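You operate a simulated robot arm through the tools that you are given. There is no shell and no other tool. Be economical: measure what you need, move in short steps, check, and stop when the job is done.

You are at the controls of a simulated two-armed robot. One attempt, no reset.

Task
Hold the steel pail on the top of the black table steady with one hand and put the long brass bolt in it with the other. Take the can labelled "drain" from the top of the grey bench and leave it on the shelf under the blue tank. Put the white carton labelled "dowels" from the top of the black table on top of the red reel and the white carton that says "springs" on the top of the brown bench. Do these in any order. Set down upright: can, white carton.

Only the result counts: the job must be done as asked and must still hold three seconds after the hand-in. Knocking over, shifting, dropping, spilling or breaking anything else fails it.

Robot
Two 7-joint arms with two-finger parallel grippers on one trunk, on a base that drives. Base frame: it is fixed to the floor where the robot stands at the start and does not move with it; the origin is under the middle of the robot, x ahead of it, y to its left, z up; the surface under the hand at the start is at about z = 81. Readings come in cm, rad, newtons and seconds.
The left shoulder is at the start at [22.4, 17.1, 101.6], the right one opposite. Places, roughly: long brass bolt (3x3x6 cm) [70, 0, 80]; sealer can, yellow can [-225, 300, 100]; shelf under the blue tank [-370, 310, 30]; top of the brown bench [400, -30, 80]. Payload 4.4 kg a hand.
Tool frame (each hand has its own): the origin (TCP) lies between the finger pads and is the grasp point; the fingertips stand 2.3 cm ahead of it; z points along the fingers, y is the line along which they close. Largest opening 9.4 cm; finger width 3.8, thickness 1; the body of the gripper, 5.4 by 9.6 cm, starts 3.9 cm behind the TCP.
Orientation is that of the tool frame in the base frame, as a unit quaternion [x, y, z, w]. With the fingers straight down and closing along the base's y, the tool's x points along the base's -x, its y along +y and its z along -z.

Tools
- The arms move only by the tool nudge_tool. It takes "left_motion", "right_motion" or both (then of equal length, played together; a hand with none holds still); each is text: rows parted by semicolons, each of 7 numbers parted by spaces: the shift along the base's x, y, z in cm, then the turn, a rotation vector about the base's x, y, z in rad, then the gripper command, from -1 (shut) to 1 (fully open), values between in proportion. In form: dx dy dz ax ay az jaw; .... A call has 1 to 8 rows; each row is the pose to reach, as a shift and turn from the pose commanded when the call began. Rows are played at 5 a second. More than 5 cm and 0.15 rad between two rows, or a gripper value outside its range, and nothing of the call is played. A pose out of reach is approached as far as the arm can. The call stops where the force on the tool passes 40 N (or 10 N more than at its start, if that is more) or the arm is blocked; 0.2 s more then pass. The fingers move at their own pace (about 7.2 cm/s each) and stop on an object; they squeeze with about 26 N. The grip force told is the motor's: it shows also when the fingers shut on nothing. Time passes only in rows, and 0.2 s behind the last, so rows that repeat a pose let the fingers close. It gives the time, the measured TCP pose, the force on the tool (base axes), the opening and the grip force at its end, in the units of the frame above (readings bear some noise), with the torque about the TCP (base axes, N m) and any sound that the robot's microphone picked up.
- Cameras (640 x 400 px; columns grow to the right, rows downward): "scene" is now at [37.08, 2.68, 117.71]; the picture's right is [0.24, -0.97, 0.00], its down [-0.06, -0.02, -1.00] and it looks along [0.97, 0.24, -0.07] (base axes); focal length 214 px, centre (320, 200). "left" rides on the left gripper at [8.6, -1.6, -7.4] in its tool frame; the picture's right is [0.18, 0.98, 0.00], its down [-0.58, 0.11, -0.81] and it looks along [-0.79, 0.15, 0.59] (tool axes); focal length 243 px, centre (320, 200). "right" rides on the right gripper at [8.7, 1.6, -7.4] in its tool frame; the picture's right is [-0.18, 0.98, 0.00], its down [-0.58, -0.11, -0.81] and it looks along [-0.79, -0.15, 0.59] (tool axes); focal length 243 px, centre (320, 200). There is no depth. A picture from a camera that has moved, and an enlarged one, comes with that camera's place and axes in the base frame and with its lens. The place of the scene camera against the robot may be out by one fixed shift of up to 1.2 cm in any direction.
- capture(camera): a new picture of that camera. The clock stands still meanwhile.
- move_column(by): slides the trunk up (or, below 0, down) by that many cm; the arms and the scene camera ride with it, the base frame stays. It gives what a move gives, with no picture.
- drive_base(legs): drives the robot by 1 to 6 legs, each [ahead, left, turn to the left] in cm, cm and rad, along the robot's own axes; the way and the turn of a leg run together, so that a leg with both is an arc; at most 150 cm and 3.142 rad a leg. The arms and the cameras ride along, it lands a little off, and it stops where it bumps. It gives what a move gives.
- head_to(pan, tilt): turns the head with the scene camera to pan (to the left, within 1.396 rad either way) and tilt (down, from -0.506 to 1.204), counted from straight ahead of the robot. It gives what a move gives.
- zoom(camera, box): a new picture of the part [left, top, right, bottom] of that camera's present view, enlarged. The clock stands still meanwhile.
- job_done(): hands the job in; it is judged then, once.

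Work in short steps. Places have to be worked out from the pictures, the camera data and where the tool is seen: move nearer, look again, correct. Check each grasp and each placing, and mend what went wrong. You have 165 turns and 118 pictures in all, those below and enlarged ones among them. Open the grippers and draw the arms clear of the work before you hand the job in, unless the task says otherwise.

The tools are called by a JSON object that holds its "method" and its "body". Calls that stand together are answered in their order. nudge_tool: Moves the arms, as the interface text tells. Its arguments: {"type":"object","properties":{"left_motion":{"type":"string"},"right_motion":{"type":"string"}},"required":[]} The other tools are called the same way: move_column (by) slides the trunk up or down; drive_base (legs) drives the base; head_to (pan, tilt) turns the head that bears the scene camera; capture (camera) takes a picture; zoom (camera, box) takes an enlarged picture of a part of a camera's view; job_done () hands the job in.

At the start:

```text
clock: 0.0
left_tcp_pos: [43.79, 47.24, 120.77]
left_tcp_rot: [0.001, 1.0, 0.0, 0.0]
left_contact_force: [0.8, 0.9, -0.4]
left_torque: [0.02, 0.02, -0.03]
left_grip_width: 9.38
left_finger_force: 0.0
right_tcp_pos: [40.32, 7.01, 113.15]
right_tcp_rot: [0.024, 0.999, -0.022, 0.006]
right_contact_force: [254.7, -12.9, -180.4]
right_torque: [-0.39, 6.25, -1.21]
right_grip_width: 9.42
right_finger_force: 0.1
trunk travel left (down, up): [-3.9, 34.9]
robot x, y, heading: [0.1, 0.16, -0.002]
head pan, tilt: [1.4, 0.017]
```

scene: 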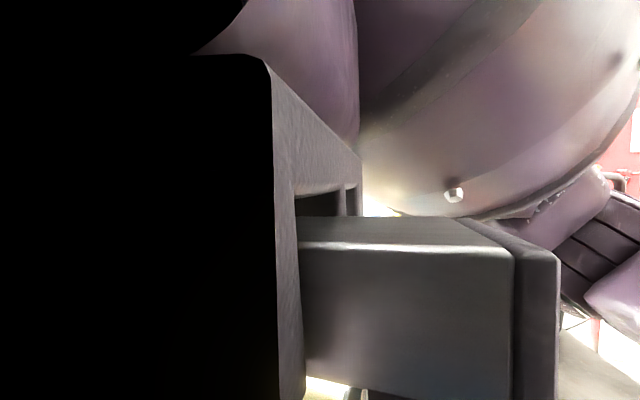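
right: 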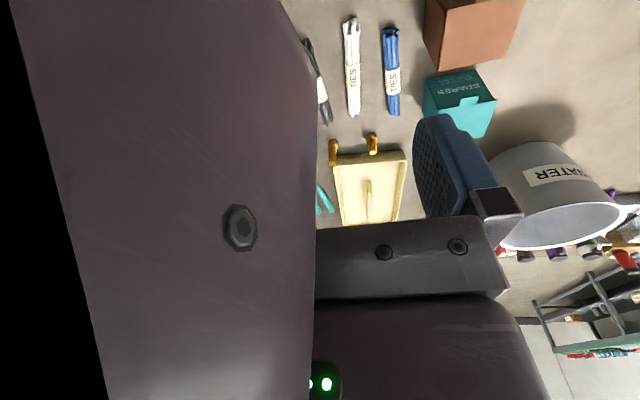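
left: 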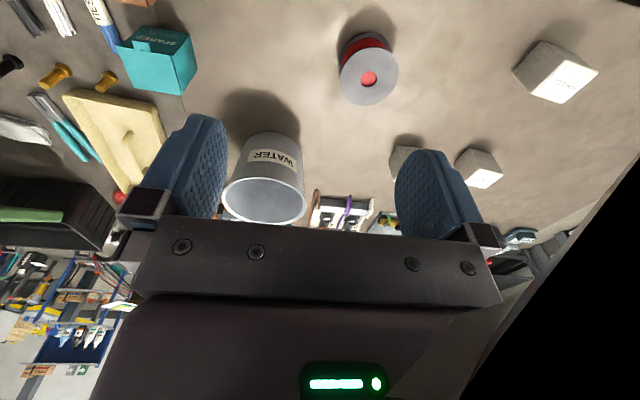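

The right hand reads a large force and sits beside the head, in the scene camera's view. I'll draw it forward and to the right, away from the head.

{"method": "nudge_tool", "body": {"right_motion": "2 -1 0 0 0 0 1; 4 -3 0 0 0 0 1; 5 -6 0 0 0 0 1; 6 -10 0 0 0 0 1"}}

```text
clock: 1.0
left_tcp_pos: [43.89, 47.11, 120.73]
left_tcp_rot: [0.0, 1.0, 0.001, -0.001]
left_contact_force: [0.8, -0.7, 0.3]
left_torque: [0.02, 0.01, -0.04]
left_grip_width: 9.38
left_finger_force: 0.0
right_tcp_pos: [47.3, -2.69, 112.98]
right_tcp_rot: [0.055, 0.998, -0.02, 0.003]
right_contact_force: [99.3, 108.5, -17.8]
right_torque: [-8.73, 5.65, -15.15]
right_grip_width: 9.39
right_finger_force: 0.0
trunk travel left (down, up): [-3.9, 34.9]
robot x, y, heading: [0.16, -0.11, -0.003]
head pan, tilt: [1.4, 0.017]
```

The force is lower but there is still contact. I'll look before moving further.

{"method": "capture", "body": {"camera": "scene"}}

{"method": "capture", "body": {"camera": "right"}}

{"method": "capture", "body": {"camera": "left"}}

```text
114 pictures are left
camera scene: at [31.84, -8.03, 117.74], right [-0.92, -0.39, 0.0], down [-0.02, 0.05, -1.0], along [0.39, -0.92, -0.05], focal length 214 px, centre (320, 200)
```

scene: 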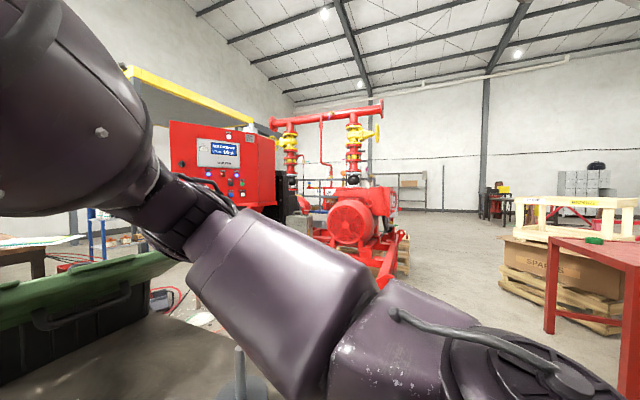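

```text
113 pictures are left
camera right: at [38.69, 0.09, 120.29], right [0.29, 0.96, -0.04], down [0.56, -0.14, 0.82], along [0.77, -0.26, -0.58], focal length 243 px, centre (320, 200)
```

right: 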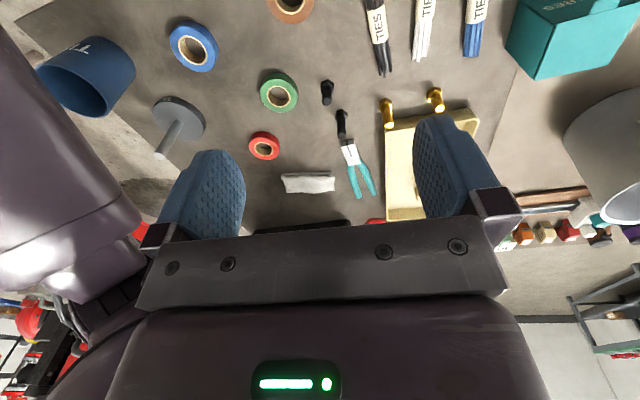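

```text
112 pictures are left
camera left: at [35.22, 45.59, 128.25], right [-0.18, 0.98, 0.0], down [0.58, 0.11, 0.81], along [0.79, 0.15, -0.59], focal length 243 px, centre (320, 200)
```

left: 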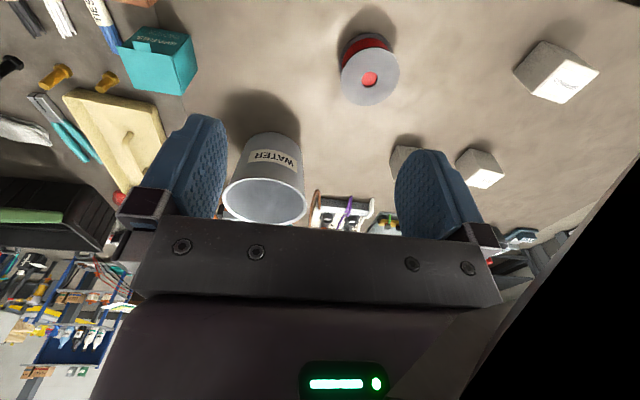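

The head is commanded to pan 1.4 but the right arm blocks it and has pushed it to the right. I'll turn the head command to where it actually points, to relieve the push.

{"method": "head_to", "body": {"pan": -1.35, "tilt": 0.1}}

{"method": "nudge_tool", "body": {"right_motion": "2 0 0 0 0 0 1; 5 0 0 0 0 0 1; 9 0 0 0 0 0 1"}}

{"method": "capture", "body": {"camera": "scene"}}

```text
clock: 3.4
left_tcp_pos: [43.8, 47.43, 120.69]
left_tcp_rot: [0.0, 1.0, -0.001, 0.0]
left_contact_force: [0.3, -0.4, -0.3]
left_torque: [0.0, 0.02, -0.01]
left_grip_width: 9.41
left_finger_force: 0.0
right_tcp_pos: [47.06, -3.05, 113.11]
right_tcp_rot: [0.035, 0.999, -0.024, 0.003]
right_contact_force: [171.9, -47.7, -8.5]
right_torque: [3.5, 12.19, 1.36]
right_grip_width: 9.4
right_finger_force: 0.0
trunk travel left (down, up): [-3.9, 34.9]
robot x, y, heading: [0.22, 0.07, 0.004]
head pan, tilt: [-1.349, 0.099]
```

```text
clock: 4.2
left_tcp_pos: [43.81, 47.33, 120.67]
left_tcp_rot: [0.0, 1.0, 0.001, 0.0]
left_contact_force: [0.4, 0.1, 1.6]
left_torque: [0.0, 0.0, 0.02]
left_grip_width: 9.42
left_finger_force: 0.1
right_tcp_pos: [55.24, -2.83, 113.18]
right_tcp_rot: [0.022, 1.0, -0.021, 0.006]
right_contact_force: [-0.9, -0.5, -0.2]
right_torque: [0.0, 0.04, 0.0]
right_grip_width: 9.38
right_finger_force: 0.1
trunk travel left (down, up): [-3.9, 34.9]
robot x, y, heading: [0.35, 0.18, 0.001]
head pan, tilt: [-1.349, 0.099]
```

```text
111 pictures are left
camera scene: at [30.25, -8.5, 117.39], right [-0.98, -0.22, 0.0], down [-0.02, 0.1, -0.99], along [0.22, -0.97, -0.1], focal length 214 px, centre (320, 200)
```

scene: 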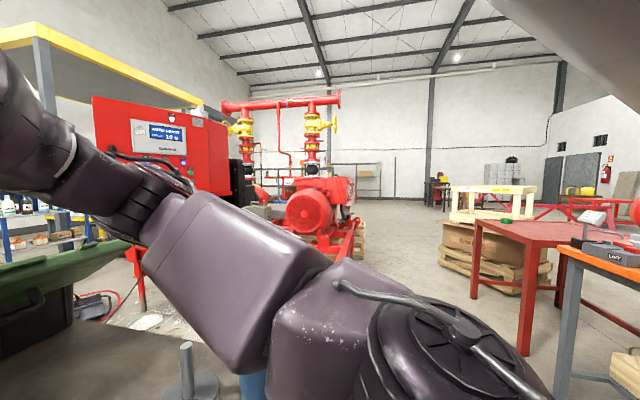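

The contact is gone. I'll draw the right hand to its own side, keeping it forward of the head, then look ahead and down at the table.

{"method": "nudge_tool", "body": {"right_motion": "2 -4 1 0 0 0 1; 3 -8 2 0 0 0 1; 3 -12 3 0 0 0 1; 3 -16 4 0 0 0 1; 3 -20 5 0 0 0 1; 3 -24 5 0 0 0 1; 3 -28 5 0 0 0 1"}}

{"method": "head_to", "body": {"pan": 0, "tilt": 0.6}}

{"method": "capture", "body": {"camera": "scene"}}

```text
clock: 5.8
left_tcp_pos: [43.88, 47.27, 120.7]
left_tcp_rot: [0.0, 1.0, 0.001, 0.001]
left_contact_force: [0.4, 0.0, 0.7]
left_torque: [0.03, 0.0, 0.01]
left_grip_width: 9.4
left_finger_force: 0.1
right_tcp_pos: [58.48, -30.26, 116.91]
right_tcp_rot: [0.023, 1.0, -0.02, 0.006]
right_contact_force: [0.5, 0.0, 0.4]
right_torque: [0.04, 0.04, 0.01]
right_grip_width: 9.39
right_finger_force: 0.1
right hand out of reach, approached as far as the arm can: row 7
trunk travel left (down, up): [-3.9, 34.9]
robot x, y, heading: [0.09, 0.12, -0.004]
head pan, tilt: [-1.349, 0.099]
```

```text
clock: 7.3
left_tcp_pos: [43.79, 47.22, 120.71]
left_tcp_rot: [0.0, 1.0, 0.0, 0.0]
left_contact_force: [0.3, -0.3, 0.4]
left_torque: [0.02, 0.0, 0.02]
left_grip_width: 9.4
left_finger_force: 0.0
right_tcp_pos: [58.55, -30.18, 117.02]
right_tcp_rot: [0.023, 1.0, -0.02, 0.007]
right_contact_force: [0.4, 0.3, 0.1]
right_torque: [0.02, 0.0, -0.01]
right_grip_width: 9.42
right_finger_force: 0.1
trunk travel left (down, up): [-3.9, 34.9]
robot x, y, heading: [-0.11, 0.46, 0.0]
head pan, tilt: [0.0, 0.6]
```

```text
110 pictures are left
camera scene: at [37.04, 0.48, 112.77], right [0.0, -1.0, 0.0], down [-0.56, 0.0, -0.83], along [0.83, 0.0, -0.56], focal length 214 px, centre (320, 200)
```

scene: 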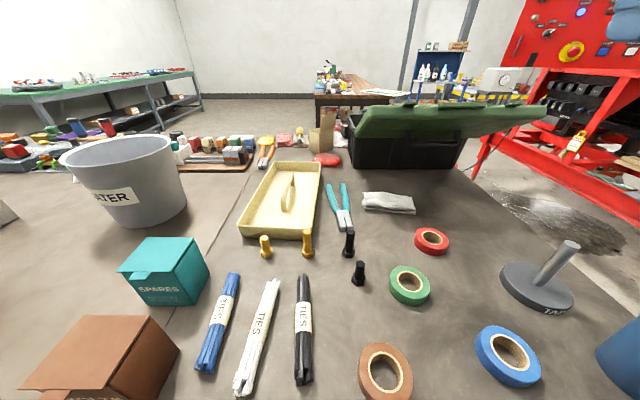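

The view is clear now: the pail is to the left, two brass bolts ahead. I'll look to the left part of the table and zoom in on the bolts.

{"method": "zoom", "body": {"camera": "scene", "box": [230, 200, 390, 300]}}

{"method": "head_to", "body": {"pan": 0.8, "tilt": 0.6}}

{"method": "capture", "body": {"camera": "scene"}}

```text
4.00 times, centred on (310, 250) of scene
camera zoom: at [37.04, 0.48, 112.77], right [0.0, -1.0, 0.0], down [-0.56, 0.0, -0.83], along [0.83, 0.0, -0.56], focal length 858 px, centre (360, 0)
```

zoom: 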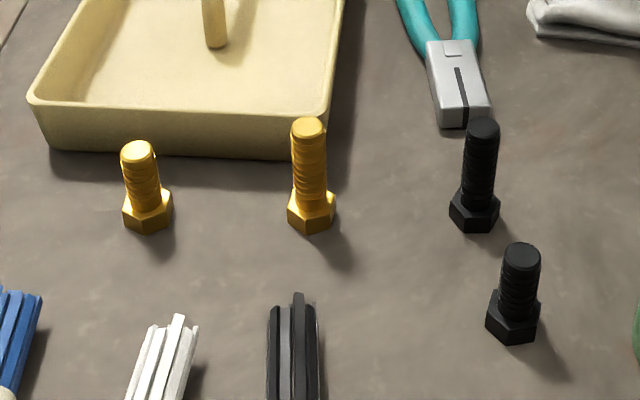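

```text
clock: 8.5
left_tcp_pos: [43.73, 47.35, 120.8]
left_tcp_rot: [0.001, 1.0, -0.001, 0.002]
left_contact_force: [0.1, 0.0, 0.6]
left_torque: [0.01, -0.01, -0.05]
left_grip_width: 9.41
left_finger_force: 0.0
right_tcp_pos: [58.54, -30.17, 116.94]
right_tcp_rot: [0.023, 0.999, -0.022, 0.006]
right_contact_force: [0.4, 0.9, -0.5]
right_torque: [0.0, 0.01, -0.01]
right_grip_width: 9.38
right_finger_force: 0.0
trunk travel left (down, up): [-3.9, 34.9]
robot x, y, heading: [-0.2, -0.24, 0.003]
head pan, tilt: [0.799, 0.6]
```

```text
108 pictures are left
camera scene: at [34.37, 6.82, 112.77], right [0.72, -0.7, 0.0], down [-0.39, -0.4, -0.83], along [0.58, 0.59, -0.56], focal length 214 px, centre (320, 200)
```

scene: 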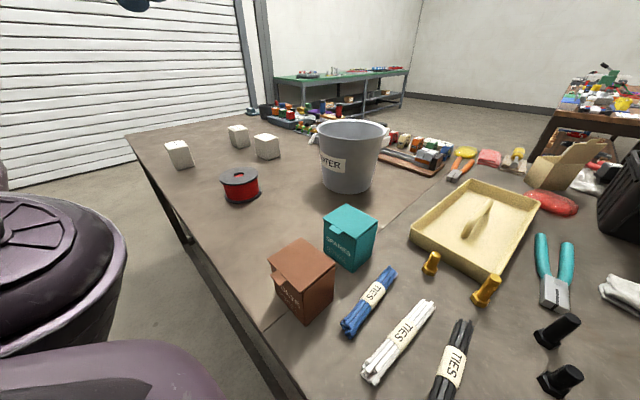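

The long brass bolt is the right one of the two, at about (65.2, 2.8), standing on its head (81 to 87 high). I'll bring the right hand above it, levelling its small tilt.

{"method": "nudge_tool", "body": {"right_motion": "0.8 4.1 -1 0.01 0.003 0.01 0.1; 1.7 8.2 -3 0.02 0.006 0.02 0.1; 2.5 12.3 -5 0.03 0.009 0.03 0.1; 3.4 16.4 -7 0.04 0.012 0.046 0.1; 4.2 20.5 -9 0.04 0.012 0.046 0.1; 5 24.6 -11 0.04 0.012 0.046 0.1; 5.9 28.8 -13 0.04 0.012 0.046 0.1; 6.7 32.9 -15 0.04 0.012 0.046 0.1"}}

{"method": "capture", "body": {"camera": "right"}}

```text
clock: 10.3
left_tcp_pos: [43.82, 47.4, 120.7]
left_tcp_rot: [0.0, 1.0, 0.0, 0.001]
left_contact_force: [-0.4, 0.4, -0.5]
left_torque: [0.02, 0.0, 0.02]
left_grip_width: 9.4
left_finger_force: 0.1
right_tcp_pos: [65.35, 2.79, 101.73]
right_tcp_rot: [0.001, 1.0, -0.002, 0.0]
right_contact_force: [0.8, 0.4, 0.3]
right_torque: [-0.02, 0.03, 0.01]
right_grip_width: 5.16
right_finger_force: 0.0
trunk travel left (down, up): [-3.9, 34.9]
robot x, y, heading: [0.25, -0.24, 0.002]
head pan, tilt: [0.799, 0.6]
```

```text
107 pictures are left
camera right: at [56.64, 4.44, 109.18], right [0.19, 0.98, -0.01], down [0.58, -0.11, 0.81], along [0.79, -0.15, -0.59], focal length 243 px, centre (320, 200)
```

right: 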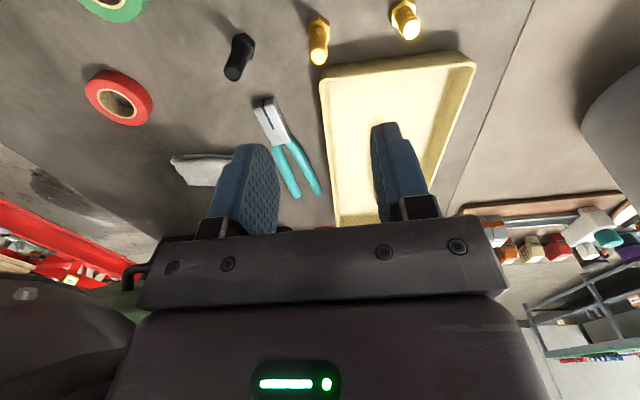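

The wrist camera puts the bolt at about (65.7, 2.65), which agrees with the scene camera. I'll go down and close on its shaft.

{"method": "nudge_tool", "body": {"right_motion": "0.3 -0.1 -4 0 0 0 0.1; 0.3 -0.1 -8 0 0 0 0.1; 0.3 -0.1 -12 0 0 0 0.1; 0.3 -0.1 -15.9 0 0 0 0.1; 0.3 -0.1 -15.9 0 0 0 -1; 0.3 -0.1 -15.9 0 0 0 -1; 0.3 -0.1 -15.9 0 0 0 -1"}}

{"method": "capture", "body": {"camera": "right"}}

```text
clock: 11.9
left_tcp_pos: [43.54, 47.59, 120.83]
left_tcp_rot: [0.0, 1.0, -0.001, 0.002]
left_contact_force: [0.1, 0.8, 0.0]
left_torque: [-0.01, 0.02, 0.02]
left_grip_width: 9.37
left_finger_force: 0.0
right_tcp_pos: [65.52, 2.56, 86.14]
right_tcp_rot: [0.001, 1.0, -0.003, 0.002]
right_contact_force: [0.1, -0.4, 0.3]
right_torque: [-0.01, 0.04, 0.02]
right_grip_width: 1.46
right_finger_force: 25.5
trunk travel left (down, up): [-3.9, 34.9]
robot x, y, heading: [-0.07, 0.3, 0.001]
head pan, tilt: [0.799, 0.6]
```

```text
106 pictures are left
camera right: at [56.8, 4.31, 93.48], right [0.19, 0.98, -0.01], down [0.58, -0.1, 0.81], along [0.79, -0.15, -0.59], focal length 243 px, centre (320, 200)
```

right: 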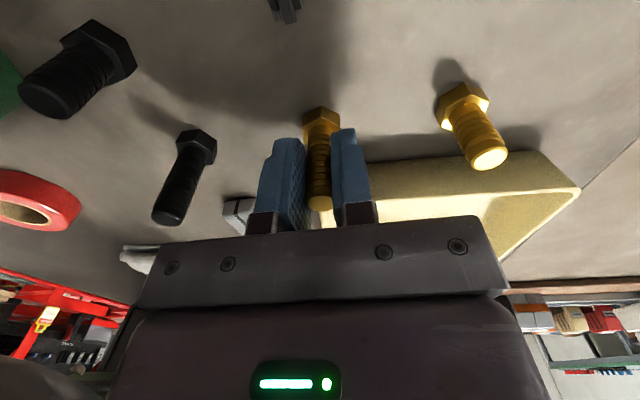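

The bolt is gripped at 1.46 cm. I'll lift it well clear.

{"method": "nudge_tool", "body": {"right_motion": "0 0 4 0 0 0 -1; 0 -1 9 0 0 0 -1; 0 -3 13 0 0 0 -1; 0 -5 17 0 0 0 -1; 0 -7 21 0 0 0 -1; 0 -9 25 0 0 0 -1; 0 -12 28 0 0 0 -1"}}

{"method": "drive_base", "body": {"legs": [[0, 38, 0]]}}

{"method": "head_to", "body": {"pan": 0.25, "tilt": 0.75}}

{"method": "capture", "body": {"camera": "scene"}}

{"method": "capture", "body": {"camera": "left"}}

```text
refused: row 2 steps farther than a row can; nothing moved
```

```text
clock: 15.8
left_tcp_pos: [43.48, 85.9, 120.65]
left_tcp_rot: [-0.002, 1.0, 0.001, 0.0]
left_contact_force: [-0.2, -0.6, -0.6]
left_torque: [-0.02, 0.01, -0.02]
left_grip_width: 9.41
left_finger_force: 0.1
right_tcp_pos: [65.63, 40.95, 85.83]
right_tcp_rot: [-0.001, 1.0, -0.002, 0.0]
right_contact_force: [-0.5, 0.5, 0.1]
right_torque: [-0.01, -0.03, 0.04]
right_grip_width: 1.46
right_finger_force: 26.2
trunk travel left (down, up): [-3.9, 34.9]
robot x, y, heading: [-0.45, 38.46, -0.001]
head pan, tilt: [0.799, 0.6]
```

```text
clock: 16.8
left_tcp_pos: [43.53, 85.91, 120.65]
left_tcp_rot: [-0.002, 1.0, 0.001, 0.0]
left_contact_force: [0.1, -1.0, -0.6]
left_torque: [-0.01, 0.01, 0.01]
left_grip_width: 9.41
left_finger_force: 0.1
right_tcp_pos: [65.57, 41.06, 85.77]
right_tcp_rot: [-0.001, 1.0, -0.002, 0.0]
right_contact_force: [0.3, 0.1, -0.2]
right_torque: [0.01, -0.02, -0.03]
right_grip_width: 1.44
right_finger_force: 26.4
trunk travel left (down, up): [-3.9, 34.9]
robot x, y, heading: [-0.0, 38.55, 0.001]
head pan, tilt: [0.25, 0.75]
```

```text
105 pictures are left
camera scene: at [36.17, 41.05, 111.48], right [0.25, -0.97, 0.0], down [-0.66, -0.17, -0.73], along [0.71, 0.18, -0.68], focal length 214 px, centre (320, 200)
```

scene: 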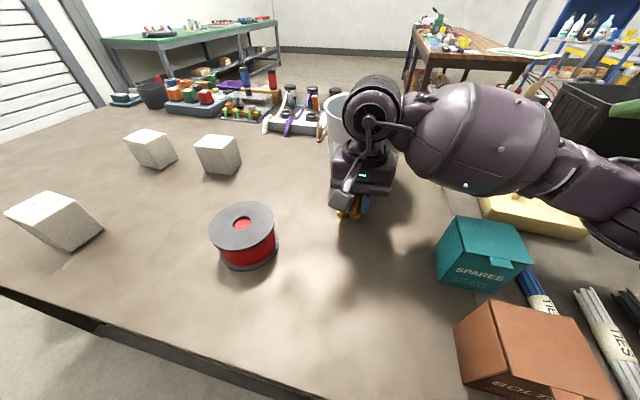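

```text
104 pictures are left
camera left: at [34.91, 84.25, 128.28], right [-0.19, 0.98, 0.0], down [0.58, 0.11, 0.81], along [0.79, 0.15, -0.59], focal length 243 px, centre (320, 200)
```

left: 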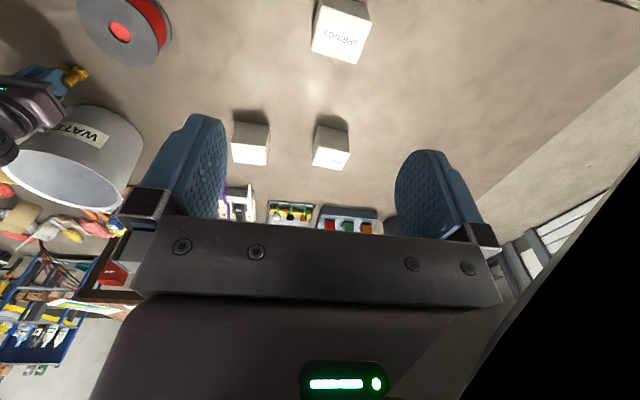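

My lift was refused and the base still drove, so the hand swept low over the table. I need to see what it touched before moving anything, starting with zooms.

{"method": "zoom", "body": {"camera": "scene", "box": [300, 170, 420, 245]}}

{"method": "capture", "body": {"camera": "right"}}

```text
5.33 times, centred on (360, 208) of scene
camera zoom: at [36.17, 41.05, 111.48], right [0.25, -0.97, 0.0], down [-0.66, -0.17, -0.73], along [0.71, 0.18, -0.68], focal length 1144 px, centre (107, 160)
```

zoom: 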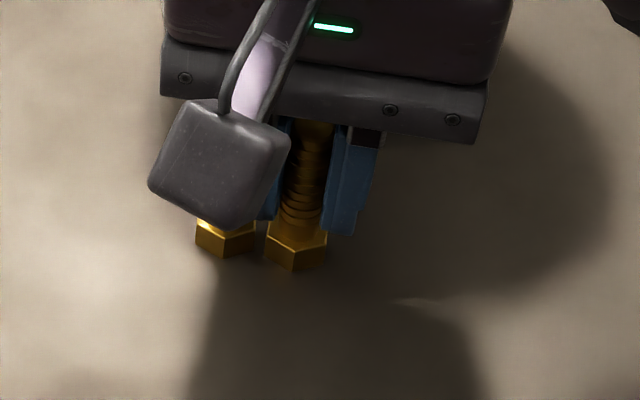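

```text
102 pictures are left
camera right: at [56.82, 42.75, 93.29], right [0.18, 0.98, -0.01], down [0.58, -0.1, 0.81], along [0.79, -0.15, -0.59], focal length 243 px, centre (320, 200)
```

right: 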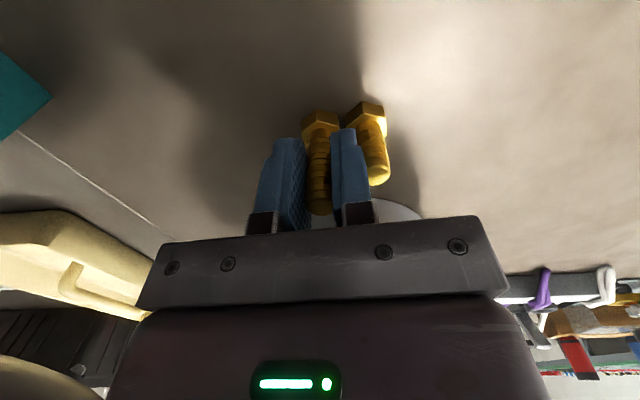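

The short brass bolt was pushed along with the hand to about (66, 44), still upright. I'll have to put it back at about (65.5, 10.4). First I'll lift the long bolt straight up.

{"method": "nudge_tool", "body": {"right_motion": "0 -0.3 4 0 0 0 -1; 0 -0.3 8 0 0 0 -1; 0 -0.3 12 0 0 0 -1; 0 -0.3 16 0 0 0 -1; 0 -0.3 20 0 0 0 -1; 0 -0.3 24 0 0 0 -1; 0 -0.3 28 0 0 0 -1"}}

{"method": "capture", "body": {"camera": "scene"}}

{"method": "capture", "body": {"camera": "right"}}

```text
clock: 18.4
left_tcp_pos: [43.37, 85.79, 120.73]
left_tcp_rot: [-0.003, 1.0, 0.0, 0.0]
left_contact_force: [-0.9, -1.2, -0.3]
left_torque: [0.0, -0.07, -0.01]
left_grip_width: 9.4
left_finger_force: 0.1
right_tcp_pos: [65.28, 40.84, 114.07]
right_tcp_rot: [-0.003, 1.0, -0.002, 0.001]
right_contact_force: [0.5, 1.6, 0.1]
right_torque: [0.0, -0.01, 0.01]
right_grip_width: 1.44
right_finger_force: 25.6
trunk travel left (down, up): [-3.9, 34.9]
robot x, y, heading: [0.1, 38.37, 0.004]
head pan, tilt: [0.25, 0.75]
```

```text
101 pictures are left
camera scene: at [36.05, 41.05, 111.55], right [0.25, -0.97, 0.0], down [-0.66, -0.17, -0.73], along [0.71, 0.18, -0.68], focal length 214 px, centre (320, 200)
```

scene: 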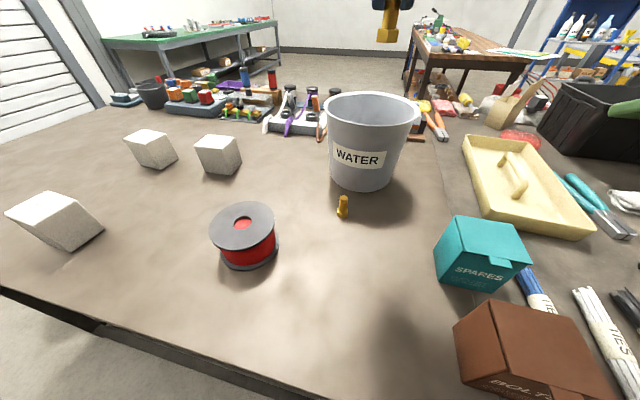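

```text
100 pictures are left
camera right: at [56.61, 42.5, 121.47], right [0.18, 0.98, 0.0], down [0.58, -0.1, 0.81], along [0.79, -0.15, -0.59], focal length 243 px, centre (320, 200)
```

right: 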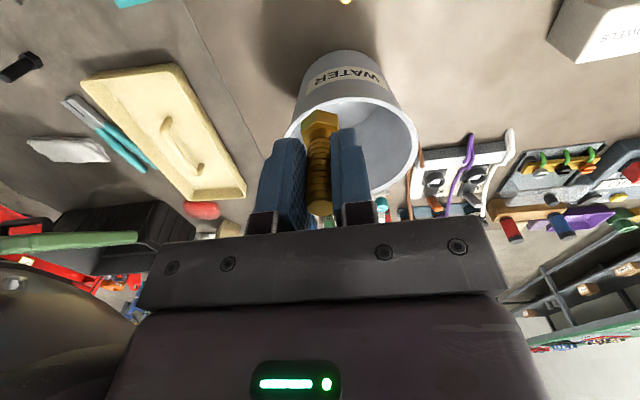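

The SPARES box is unmoved (its corner is still at about (55.5, 20.3)), so only the short bolt was shifted. The pail is centred at about (78.3, 41.5) with the rim at z 96 and radius about 8.6. I'll move the right hand aside and bring the left hand over.

{"method": "nudge_tool", "body": {"left_motion": "3.3 -3.3 -1 0 0 0 1; 6.6 -6.6 -2 0 0 0 1; 9.9 -9.9 -3 0 0 0 1; 13.2 -13.2 -4 0 0 0 1; 16.5 -16.5 -5 0 0 0 1; 19.8 -19.8 -6 0 0 0 1; 23.1 -23.1 -7 0 0 0 1; 26.4 -26.4 -8 0 0 0 1", "right_motion": "0 -2 0 0 0 0 -1; 0 -4 0 0 0 0 -1; 0 -6 0 0 0 0 -1; 0 -8 0 0 0 0 -1; 0 -10 0 0 0 0 -1; 0 -12 0 0 0 0 -1; 0 -14 0 0 0 0 -1; 0 -16 0 0 0 0 -1"}}

{"method": "capture", "body": {"camera": "left"}}

```text
clock: 20.1
left_tcp_pos: [70.22, 59.46, 112.51]
left_tcp_rot: [-0.003, 1.0, 0.0, -0.002]
left_contact_force: [0.4, -0.6, -0.7]
left_torque: [-0.01, 0.04, 0.01]
left_grip_width: 9.38
left_finger_force: 0.1
right_tcp_pos: [65.72, 24.71, 113.58]
right_tcp_rot: [-0.002, 1.0, -0.002, -0.002]
right_contact_force: [0.0, -0.3, -0.7]
right_torque: [0.01, 0.04, -0.01]
right_grip_width: 1.45
right_finger_force: 25.7
trunk travel left (down, up): [-3.9, 34.9]
robot x, y, heading: [-0.14, 38.46, 0.003]
head pan, tilt: [0.25, 0.75]
```

```text
99 pictures are left
camera left: at [61.62, 57.79, 120.16], right [-0.19, 0.98, 0.0], down [0.58, 0.11, 0.8], along [0.79, 0.15, -0.59], focal length 243 px, centre (320, 200)
```

left: 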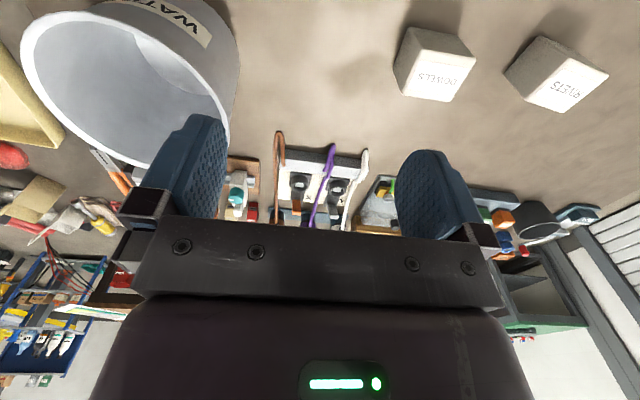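

Labels seen: dowels at the middle carton, rivets the far-left, springs the near one. The pail's left rim is at about (79, 50.8). I'll bring the left hand over it, straddling the rim, and go partway down.

{"method": "nudge_tool", "body": {"left_motion": "3 -3 0 0 0 0 1; 6 -6 0 0 0 0 1; 8.6 -8.7 0 0 0 0 1; 8.6 -8.7 -4 0 0 0 1; 8.6 -8.7 -8 0 0 0 1; 8.6 -8.7 -11 0 0 0 1"}}

{"method": "capture", "body": {"camera": "left"}}

{"method": "capture", "body": {"camera": "scene"}}

```text
clock: 21.6
left_tcp_pos: [77.15, 58.53, 101.26]
left_tcp_rot: [-0.002, 1.0, 0.0, 0.0]
left_contact_force: [0.4, -0.1, -1.5]
left_torque: [0.0, 0.01, -0.03]
left_grip_width: 9.39
left_finger_force: 0.2
left hand out of reach, approached as far as the arm can: row 1, 2, 3, 4, 5, 6
right_tcp_pos: [65.58, 24.79, 113.58]
right_tcp_rot: [-0.001, 1.0, -0.002, -0.002]
right_contact_force: [0.2, 0.1, -0.9]
right_torque: [-0.01, 0.01, 0.02]
right_grip_width: 1.45
right_finger_force: 25.7
trunk travel left (down, up): [-3.9, 34.9]
robot x, y, heading: [0.15, 38.16, 0.007]
head pan, tilt: [0.25, 0.75]
```

```text
98 pictures are left
camera left: at [68.5, 56.93, 108.81], right [-0.19, 0.98, 0.0], down [0.58, 0.11, 0.81], along [0.79, 0.15, -0.59], focal length 243 px, centre (320, 200)
```

left: 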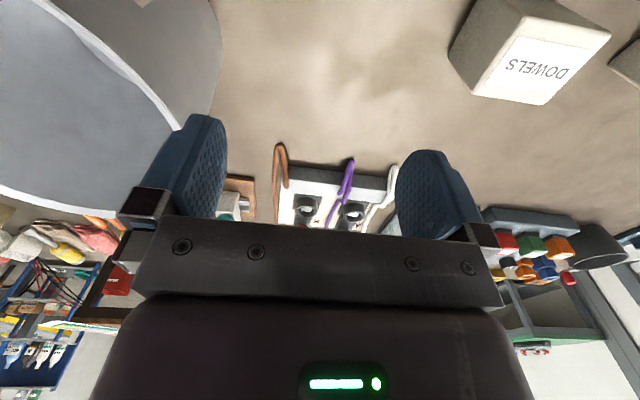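

```text
97 pictures are left
camera scene: at [36.32, 41.04, 111.39], right [0.25, -0.97, 0.0], down [-0.66, -0.17, -0.73], along [0.71, 0.18, -0.68], focal length 214 px, centre (320, 200)
```

scene: 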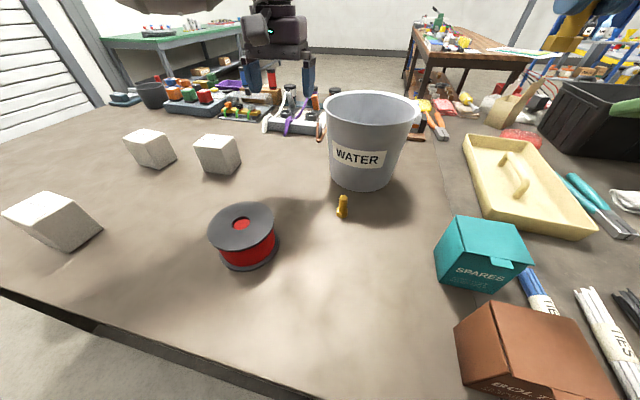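

The left hand stopped at y 58.5, short of the rim, with no contact. I'll try a small inward step at this height to see whether the limit is real.

{"method": "nudge_tool", "body": {"left_motion": "0 -2 0 0 0 0 1; 0 -4 0 0 0 0 1; 0 -6 0 0 0 0 1"}}

```text
clock: 22.4
left_tcp_pos: [76.89, 58.38, 101.31]
left_tcp_rot: [-0.002, 1.0, 0.0, 0.0]
left_contact_force: [0.4, -0.4, 0.3]
left_torque: [-0.02, 0.0, -0.02]
left_grip_width: 9.38
left_finger_force: 0.1
left hand out of reach, approached as far as the arm can: row 1, 2, 3
right_tcp_pos: [65.48, 24.71, 113.76]
right_tcp_rot: [-0.001, 1.0, -0.003, 0.0]
right_contact_force: [-0.5, 0.3, -1.0]
right_torque: [-0.02, 0.0, 0.0]
right_grip_width: 1.45
right_finger_force: 26.5
trunk travel left (down, up): [-3.9, 34.9]
robot x, y, heading: [0.24, 38.52, 0.004]
head pan, tilt: [0.25, 0.75]
```

The limit is real, likely a wrist joint. I'll try yawing the left hand a little to see whether that frees it.

{"method": "nudge_tool", "body": {"left_motion": "0 0 1 0 0 -0.14 1; 0 0 1 0 0 -0.28 1; 0 -2 1 0 0 -0.4 1; 0 -4 1 0 0 -0.4 1"}}

```text
clock: 23.4
left_tcp_pos: [76.71, 59.06, 103.64]
left_tcp_rot: [0.197, 0.98, 0.001, 0.0]
left_contact_force: [-0.1, 0.5, 0.7]
left_torque: [0.02, -0.05, -0.03]
left_grip_width: 9.41
left_finger_force: 0.1
left hand out of reach, approached as far as the arm can: row 3, 4
right_tcp_pos: [65.49, 24.73, 113.88]
right_tcp_rot: [-0.001, 1.0, -0.002, -0.001]
right_contact_force: [0.0, 0.8, 0.1]
right_torque: [0.0, 0.03, -0.04]
right_grip_width: 1.44
right_finger_force: 26.1
trunk travel left (down, up): [-3.9, 34.9]
robot x, y, heading: [-0.09, 38.21, -0.001]
head pan, tilt: [0.25, 0.75]
```

Yaw does not help. I'll undo it and shift the base 9 cm to the right, so that the pail lies more to the left hand's side, then check that the right hand can still cross over.

{"method": "nudge_tool", "body": {"left_motion": "0 0 0 0 0 0.14 1; 0 0 0 0 0 0.28 1; 0 0 0 0 0 0.4 1"}}

{"method": "drive_base", "body": {"legs": [[0, -9, 0]]}}

```text
clock: 24.1
left_tcp_pos: [76.77, 59.17, 103.55]
left_tcp_rot: [-0.002, 1.0, 0.0, 0.0]
left_contact_force: [-0.6, 0.1, 0.2]
left_torque: [0.0, 0.0, 0.01]
left_grip_width: 9.38
left_finger_force: 0.1
right_tcp_pos: [65.61, 24.68, 113.77]
right_tcp_rot: [0.0, 1.0, -0.002, 0.0]
right_contact_force: [0.7, -0.7, 0.3]
right_torque: [0.01, 0.0, -0.02]
right_grip_width: 1.44
right_finger_force: 26.0
trunk travel left (down, up): [-3.9, 34.9]
robot x, y, heading: [-0.01, 38.29, 0.002]
head pan, tilt: [0.25, 0.75]
```

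```text
clock: 25.6
left_tcp_pos: [76.79, 50.32, 103.48]
left_tcp_rot: [-0.002, 1.0, 0.0, 0.0]
left_contact_force: [0.3, -0.2, 0.4]
left_torque: [0.0, 0.01, 0.01]
left_grip_width: 9.41
left_finger_force: 0.0
right_tcp_pos: [65.53, 15.9, 113.79]
right_tcp_rot: [-0.001, 1.0, -0.003, 0.0]
right_contact_force: [1.1, 0.9, -1.1]
right_torque: [0.02, 0.0, -0.02]
right_grip_width: 1.46
right_finger_force: 25.8
trunk travel left (down, up): [-3.9, 34.9]
robot x, y, heading: [-0.05, 29.3, -0.003]
head pan, tilt: [0.25, 0.75]
```

The left hand is now over the rim. I'll bring the right hand across with the bolt high, and fine-align the left one.

{"method": "nudge_tool", "body": {"left_motion": "1 0.2 0 0 0 0 1; 1.7 0.4 0 0 0 0 1; 1.7 0.4 0 0 0 0 1; 1.7 0.4 0 0 0 0 1; 1.7 0.4 0 0 0 0 1", "right_motion": "2.4 3.8 0 0 0 0 -1; 4.8 7.6 0 0 0 0 -1; 7.2 11.4 0 0 0 0 -1; 9.6 15.2 0 0 0 0 -1; 12 19 0 0 0 0 -1"}}

{"method": "capture", "body": {"camera": "left"}}

{"method": "capture", "body": {"camera": "scene"}}

```text
clock: 26.8
left_tcp_pos: [78.18, 51.28, 103.47]
left_tcp_rot: [-0.004, 1.0, 0.0, 0.0]
left_contact_force: [0.8, 0.5, -0.8]
left_torque: [-0.06, 0.03, 0.0]
left_grip_width: 9.4
left_finger_force: 0.0
left hand out of reach, approached as far as the arm can: row 2, 3, 4, 5
right_tcp_pos: [77.57, 35.22, 113.82]
right_tcp_rot: [-0.001, 1.0, -0.003, -0.002]
right_contact_force: [0.0, -0.1, -0.1]
right_torque: [0.0, -0.01, 0.0]
right_grip_width: 1.42
right_finger_force: 25.9
trunk travel left (down, up): [-3.9, 34.9]
robot x, y, heading: [-0.14, 29.79, 0.002]
head pan, tilt: [0.25, 0.75]
```

```text
96 pictures are left
camera left: at [69.49, 49.67, 111.03], right [-0.19, 0.98, 0.0], down [0.58, 0.11, 0.81], along [0.79, 0.15, -0.59], focal length 243 px, centre (320, 200)
```

left: 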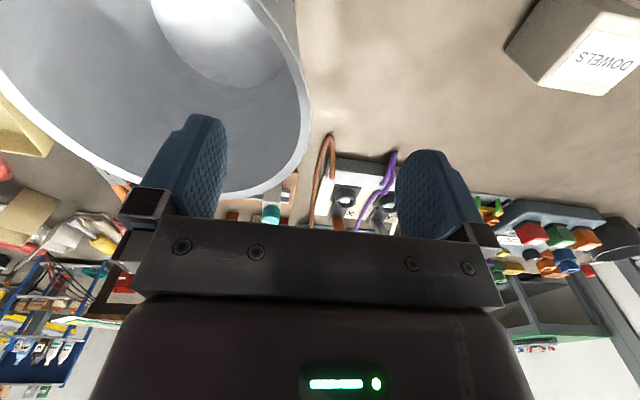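

```text
95 pictures are left
camera scene: at [36.21, 32.27, 111.47], right [0.25, -0.97, 0.0], down [-0.66, -0.17, -0.73], along [0.71, 0.18, -0.68], focal length 214 px, centre (320, 200)
```

scene: 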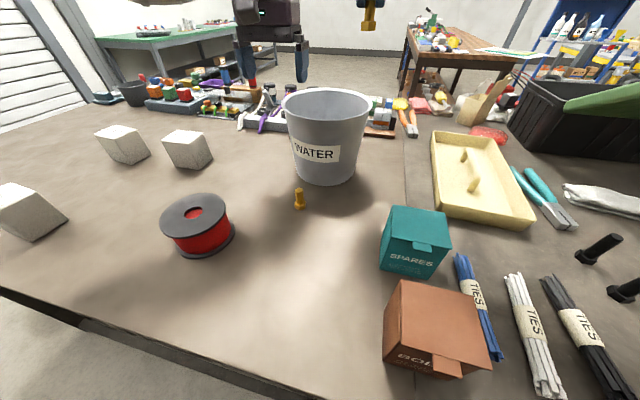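

The pail's centre is nearer (80, 42.2), so from (78.2, 50.8) the rim's normal is turned about 0.2 rad. I'll yaw the left hand to match, go down over the rim and look before closing.

{"method": "nudge_tool", "body": {"left_motion": "0 -0.2 -1 0 0 0.1 1; 0 -0.4 -3 0 0 0.2 1; 0 -0.4 -5.5 0 0 0.2 1; 0 -0.4 -7.8 0 0 0.2 1"}}

{"method": "capture", "body": {"camera": "left"}}

{"method": "zoom", "body": {"camera": "scene", "box": [200, 50, 440, 200]}}

```text
clock: 27.8
left_tcp_pos: [78.2, 50.72, 95.58]
left_tcp_rot: [-0.102, 0.995, -0.001, -0.001]
left_contact_force: [-0.6, 0.7, 0.0]
left_torque: [0.01, 0.01, -0.03]
left_grip_width: 9.43
left_finger_force: 0.0
right_tcp_pos: [77.61, 34.96, 113.78]
right_tcp_rot: [-0.003, 1.0, -0.002, -0.001]
right_contact_force: [0.0, 0.0, -0.3]
right_torque: [0.04, 0.03, 0.03]
right_grip_width: 1.43
right_finger_force: 25.9
trunk travel left (down, up): [-3.9, 34.9]
robot x, y, heading: [-0.12, 29.74, 0.001]
head pan, tilt: [0.25, 0.75]
```

```text
94 pictures are left
camera left: at [70.1, 47.45, 103.2], right [-0.38, 0.92, 0.0], down [0.55, 0.23, 0.81], along [0.75, 0.31, -0.59], focal length 243 px, centre (320, 200)
```

left: 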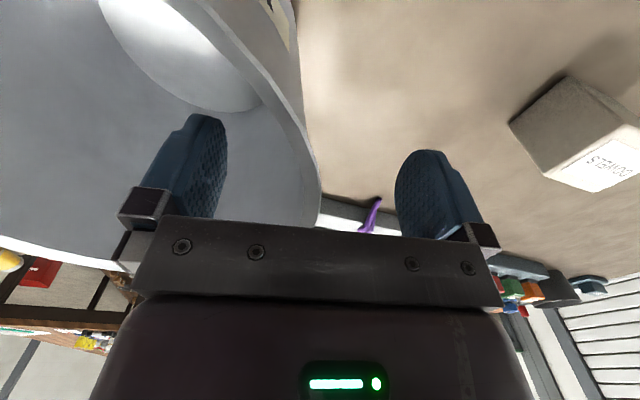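

```text
2.67 times, centred on (320, 125) of scene
camera zoom: at [36.25, 32.18, 111.45], right [0.25, -0.97, 0.0], down [-0.66, -0.17, -0.73], along [0.71, 0.18, -0.68], focal length 572 px, centre (320, 400)
```

zoom: 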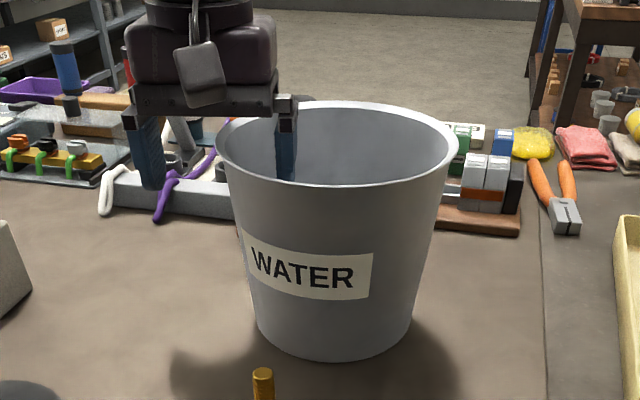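

The rim runs midway between the fingers. I'll lower slightly and close.

{"method": "nudge_tool", "body": {"left_motion": "0 0 -0.8 0 0 0 1; 0 0 -0.8 0 0 0 -1; 0 0 -0.8 0 0 0 -1; 0 0 -0.8 0 0 0 -1; 0 0 -0.8 0 0 0 -1"}}

{"method": "capture", "body": {"camera": "left"}}

{"method": "capture", "body": {"camera": "right"}}

```text
clock: 29.0
left_tcp_pos: [78.14, 50.66, 95.03]
left_tcp_rot: [-0.103, 0.995, -0.002, 0.002]
left_contact_force: [3.1, -0.3, 5.3]
left_torque: [-1.31, -0.49, 0.56]
left_grip_width: 1.4
left_finger_force: 25.7
right_tcp_pos: [77.42, 35.05, 113.98]
right_tcp_rot: [-0.001, 1.0, -0.003, 0.001]
right_contact_force: [-0.7, -0.1, -0.8]
right_torque: [0.0, 0.0, -0.03]
right_grip_width: 1.43
right_finger_force: 26.0
trunk travel left (down, up): [-3.9, 34.9]
robot x, y, heading: [0.25, 29.3, 0.009]
head pan, tilt: [0.25, 0.75]
```

```text
92 pictures are left
camera left: at [70.03, 47.45, 102.64], right [-0.38, 0.92, 0.0], down [0.54, 0.23, 0.81], along [0.75, 0.31, -0.59], focal length 243 px, centre (320, 200)
```

left: 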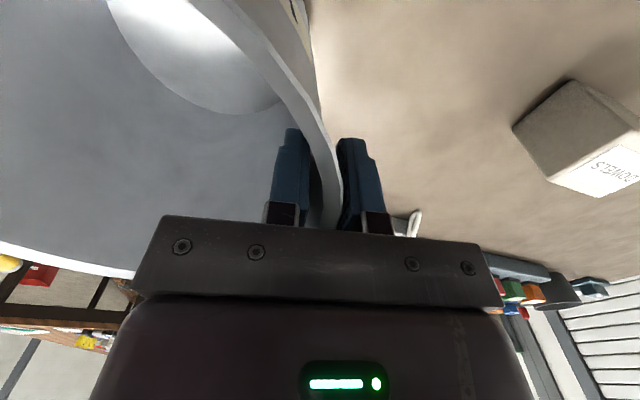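

```text
91 pictures are left
camera right: at [68.77, 36.68, 121.4], right [0.18, 0.98, 0.0], down [0.58, -0.1, 0.81], along [0.79, -0.15, -0.59], focal length 243 px, centre (320, 200)
```

right: 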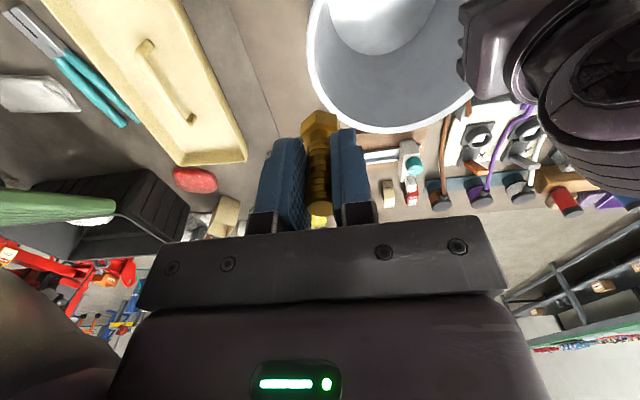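

The rim is held (1.4 cm, 26 N). I'll bring the bolt over the pail at (80, 38) and lower it inside, keeping the gripper body just above the rim.

{"method": "nudge_tool", "body": {"right_motion": "1.3 1.5 0 0 0 0 -1; 2.6 3 0 0 0 0 -1; 2.6 3 -4.5 0 0 0 -1; 2.6 3 -9 0 0 0 -1; 2.6 3 -13 0 0 0 -1; 2.6 3 -17 0 0 0 -1", "left_motion": "0 0 0 0 0 0 -1; 0 0 0 0 0 0 -1; 0 0 0 0 0 0 -1; 0 0 0 0 0 0 -1; 0 0 0 0 0 0 -1; 0 0 0 0 0 0 -1"}}

{"method": "capture", "body": {"camera": "right"}}

{"method": "zoom", "body": {"camera": "scene", "box": [200, 50, 440, 200]}}

```text
clock: 30.4
left_tcp_pos: [78.14, 50.78, 94.91]
left_tcp_rot: [-0.102, 0.995, 0.0, 0.0]
left_contact_force: [1.1, 2.4, 9.1]
left_torque: [-1.2, 0.12, 0.05]
left_grip_width: 1.44
left_finger_force: 26.2
right_tcp_pos: [80.1, 38.07, 96.67]
right_tcp_rot: [-0.002, 1.0, -0.002, -0.001]
right_contact_force: [-1.0, -0.8, -1.0]
right_torque: [0.0, 0.02, 0.02]
right_grip_width: 1.42
right_finger_force: 25.6
trunk travel left (down, up): [-3.9, 34.9]
robot x, y, heading: [-0.25, 29.63, 0.002]
head pan, tilt: [0.25, 0.75]
```

```text
90 pictures are left
camera right: at [71.4, 39.67, 104.14], right [0.18, 0.98, -0.01], down [0.58, -0.1, 0.81], along [0.79, -0.15, -0.59], focal length 243 px, centre (320, 200)
```

right: 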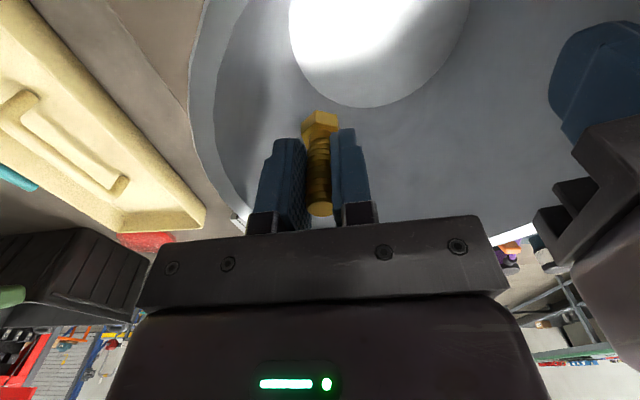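

```text
2.67 times, centred on (320, 125) of scene
camera zoom: at [36.17, 32.2, 111.48], right [0.25, -0.97, 0.0], down [-0.66, -0.17, -0.73], along [0.71, 0.18, -0.68], focal length 572 px, centre (320, 400)
```

zoom: 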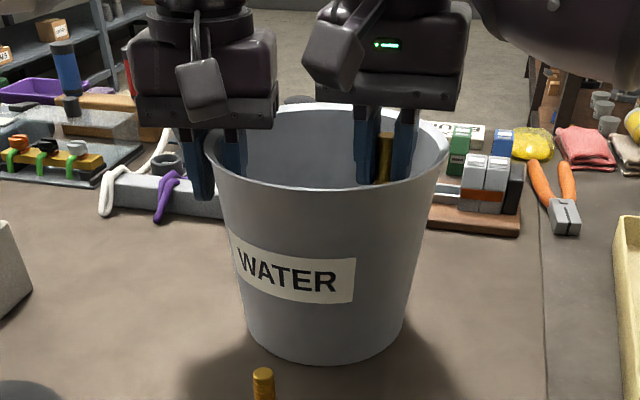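

The bolt is inside the rim. I'll go 3 cm lower and open the fingers partly.

{"method": "nudge_tool", "body": {"right_motion": "0 0.6 -2 0 0 0 -1; 0 0.8 -3.3 0 0 0 -1; 0 0.8 -3.3 0 0 0 -0.4; 0 0.8 -3.3 0 0 0 -0.4; 0 0.8 -3.3 0 0 0 -0.4", "left_motion": "0 0 0 0 0 0 -1; 0 0 0 0 0 0 -1; 0 0 0 0 0 0 -1; 0 0 0 0 0 0 -1; 0 0 0 0 0 0 -1"}}

{"method": "capture", "body": {"camera": "right"}}

```text
clock: 31.6
left_tcp_pos: [78.12, 50.67, 94.91]
left_tcp_rot: [-0.102, 0.995, 0.001, 0.0]
left_contact_force: [1.2, 1.2, 3.6]
left_torque: [-1.1, -0.44, 0.17]
left_grip_width: 1.42
left_finger_force: 26.2
right_tcp_pos: [80.07, 38.7, 93.62]
right_tcp_rot: [-0.001, 1.0, -0.003, 0.001]
right_contact_force: [0.6, -2.9, 7.1]
right_torque: [-0.19, 0.1, 0.1]
right_grip_width: 2.82
right_finger_force: 0.0
trunk travel left (down, up): [-3.9, 34.9]
robot x, y, heading: [0.11, 29.14, 0.006]
head pan, tilt: [0.25, 0.75]
```

```text
88 pictures are left
camera right: at [71.33, 40.34, 101.03], right [0.18, 0.98, 0.0], down [0.58, -0.1, 0.81], along [0.79, -0.15, -0.59], focal length 243 px, centre (320, 200)
```

right: 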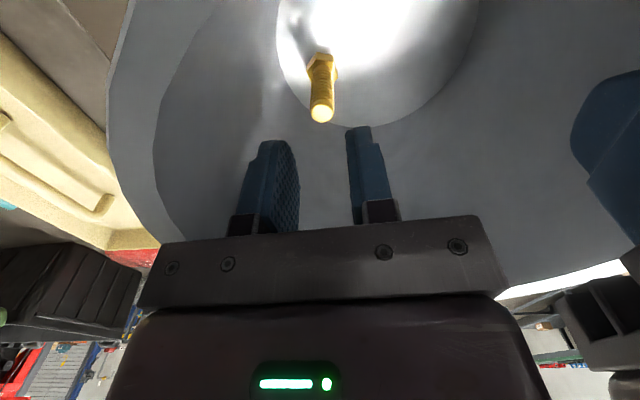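

The bolt stands on the pail's floor. I'll raise the right hand out, then open the left, and raise it too.

{"method": "nudge_tool", "body": {"right_motion": "0 0 3 0 0 0 -0.4; 0 0 7 0 0 0 -0.4; 0 0 11 0 0 0 -0.4; 0 0 15 0 0 0 -0.4; 0 0 20 0 0 0 -0.4; 0 0 20 0 0 0 -0.4; 0 0 20 0 0 0 -0.4; 0 0 20 0 0 0 -0.4", "left_motion": "0 0 0 0 0 0 -1; 0 0 0 0 0 0 -1; 0 0 0 0 0 0 -1; 0 0 0 0 0 0 -1; 0 0 0 0 0 0 0; 0 0 0 0 0 0 0.8; 0 0 0 0 0 0 0.8; 0 0 3 0 0 0 0.8"}}

{"method": "nudge_tool", "body": {"left_motion": "0 0 4 0 0 0 0.8; 0 0 8 0 0 0 0.8; 0 0 12 0 0 -0.1 0.8; 0 0 15 0 0 -0.2 0.8", "right_motion": "-3 -3 0 0 0 0 0; -6 -6 0 0 0 0 0; -9 -9 0 0 0 0 0; -12 -12 0 0 0 0 0"}}

{"method": "capture", "body": {"camera": "scene"}}

```text
clock: 33.4
left_tcp_pos: [78.16, 50.81, 97.99]
left_tcp_rot: [-0.102, 0.995, 0.001, 0.0]
left_contact_force: [-0.7, 0.1, 0.9]
left_torque: [0.0, -0.01, 0.02]
left_grip_width: 8.45
left_finger_force: 0.0
right_tcp_pos: [80.3, 38.67, 113.61]
right_tcp_rot: [-0.001, 1.0, -0.003, 0.001]
right_contact_force: [-0.1, 0.4, 0.6]
right_torque: [0.0, -0.02, 0.02]
right_grip_width: 2.83
right_finger_force: 0.1
trunk travel left (down, up): [-3.9, 34.9]
robot x, y, heading: [-0.09, 29.51, 0.003]
head pan, tilt: [0.25, 0.75]
```

```text
clock: 34.4
left_tcp_pos: [75.36, 53.15, 113.11]
left_tcp_rot: [-0.001, 1.0, 0.0, 0.002]
left_contact_force: [0.0, 0.3, -0.1]
left_torque: [0.01, -0.02, -0.01]
left_grip_width: 8.46
left_finger_force: 0.1
left hand out of reach, approached as far as the arm can: row 2, 3, 4
right_tcp_pos: [67.96, 26.62, 113.62]
right_tcp_rot: [-0.001, 1.0, -0.002, 0.002]
right_contact_force: [-0.3, 0.1, -0.3]
right_torque: [0.01, -0.01, 0.01]
right_grip_width: 4.73
right_finger_force: 0.0
trunk travel left (down, up): [-3.9, 34.9]
robot x, y, heading: [-0.01, 29.66, 0.006]
head pan, tilt: [0.25, 0.75]
```

```text
87 pictures are left
camera scene: at [36.02, 32.12, 111.59], right [0.25, -0.97, 0.0], down [-0.66, -0.17, -0.73], along [0.71, 0.18, -0.68], focal length 214 px, centre (320, 200)
```

scene: 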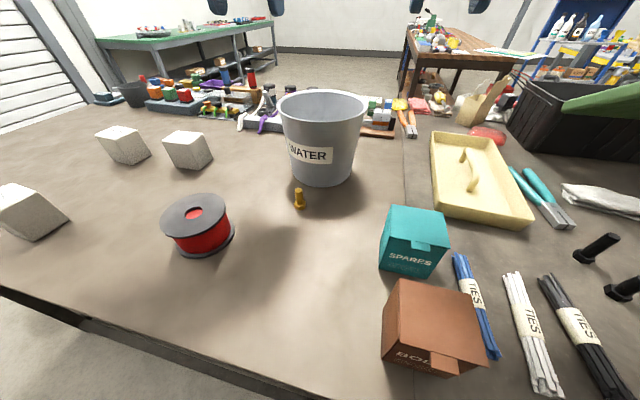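

The pail stands upright with the bolt in it. The pushed short bolt is at about (65.7, 44); I'll bring the right hand over it.

{"method": "nudge_tool", "body": {"right_motion": "-0.5 4 0 0 0 0 0; -1 8 0 0 0 0 0; -1.5 12 0 0 0 0 0; -2 16 -2 0 0 0 0; -2.3 17.2 -6 0 0 0 0; -2.3 17.2 -10 0 0 0 0; -2.3 17.2 -13 0 0 0 0"}}

{"method": "capture", "body": {"camera": "right"}}

```text
clock: 36.0
left_tcp_pos: [75.63, 53.1, 112.82]
left_tcp_rot: [-0.001, 1.0, -0.001, 0.0]
left_contact_force: [0.3, 0.2, -0.6]
left_torque: [0.01, 0.0, -0.03]
left_grip_width: 8.46
left_finger_force: 0.1
right_tcp_pos: [65.78, 43.99, 100.46]
right_tcp_rot: [-0.002, 1.0, -0.002, -0.001]
right_contact_force: [-0.7, -0.4, -0.4]
right_torque: [0.0, 0.04, 0.0]
right_grip_width: 4.68
right_finger_force: 0.0
trunk travel left (down, up): [-3.9, 34.9]
robot x, y, heading: [-0.02, 29.68, 0.006]
head pan, tilt: [0.25, 0.75]
```

```text
86 pictures are left
camera right: at [57.13, 45.59, 107.96], right [0.18, 0.98, 0.0], down [0.58, -0.1, 0.81], along [0.79, -0.15, -0.59], focal length 243 px, centre (320, 200)
```

right: 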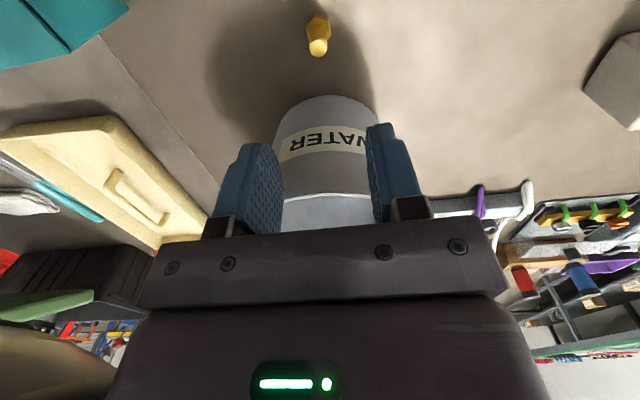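

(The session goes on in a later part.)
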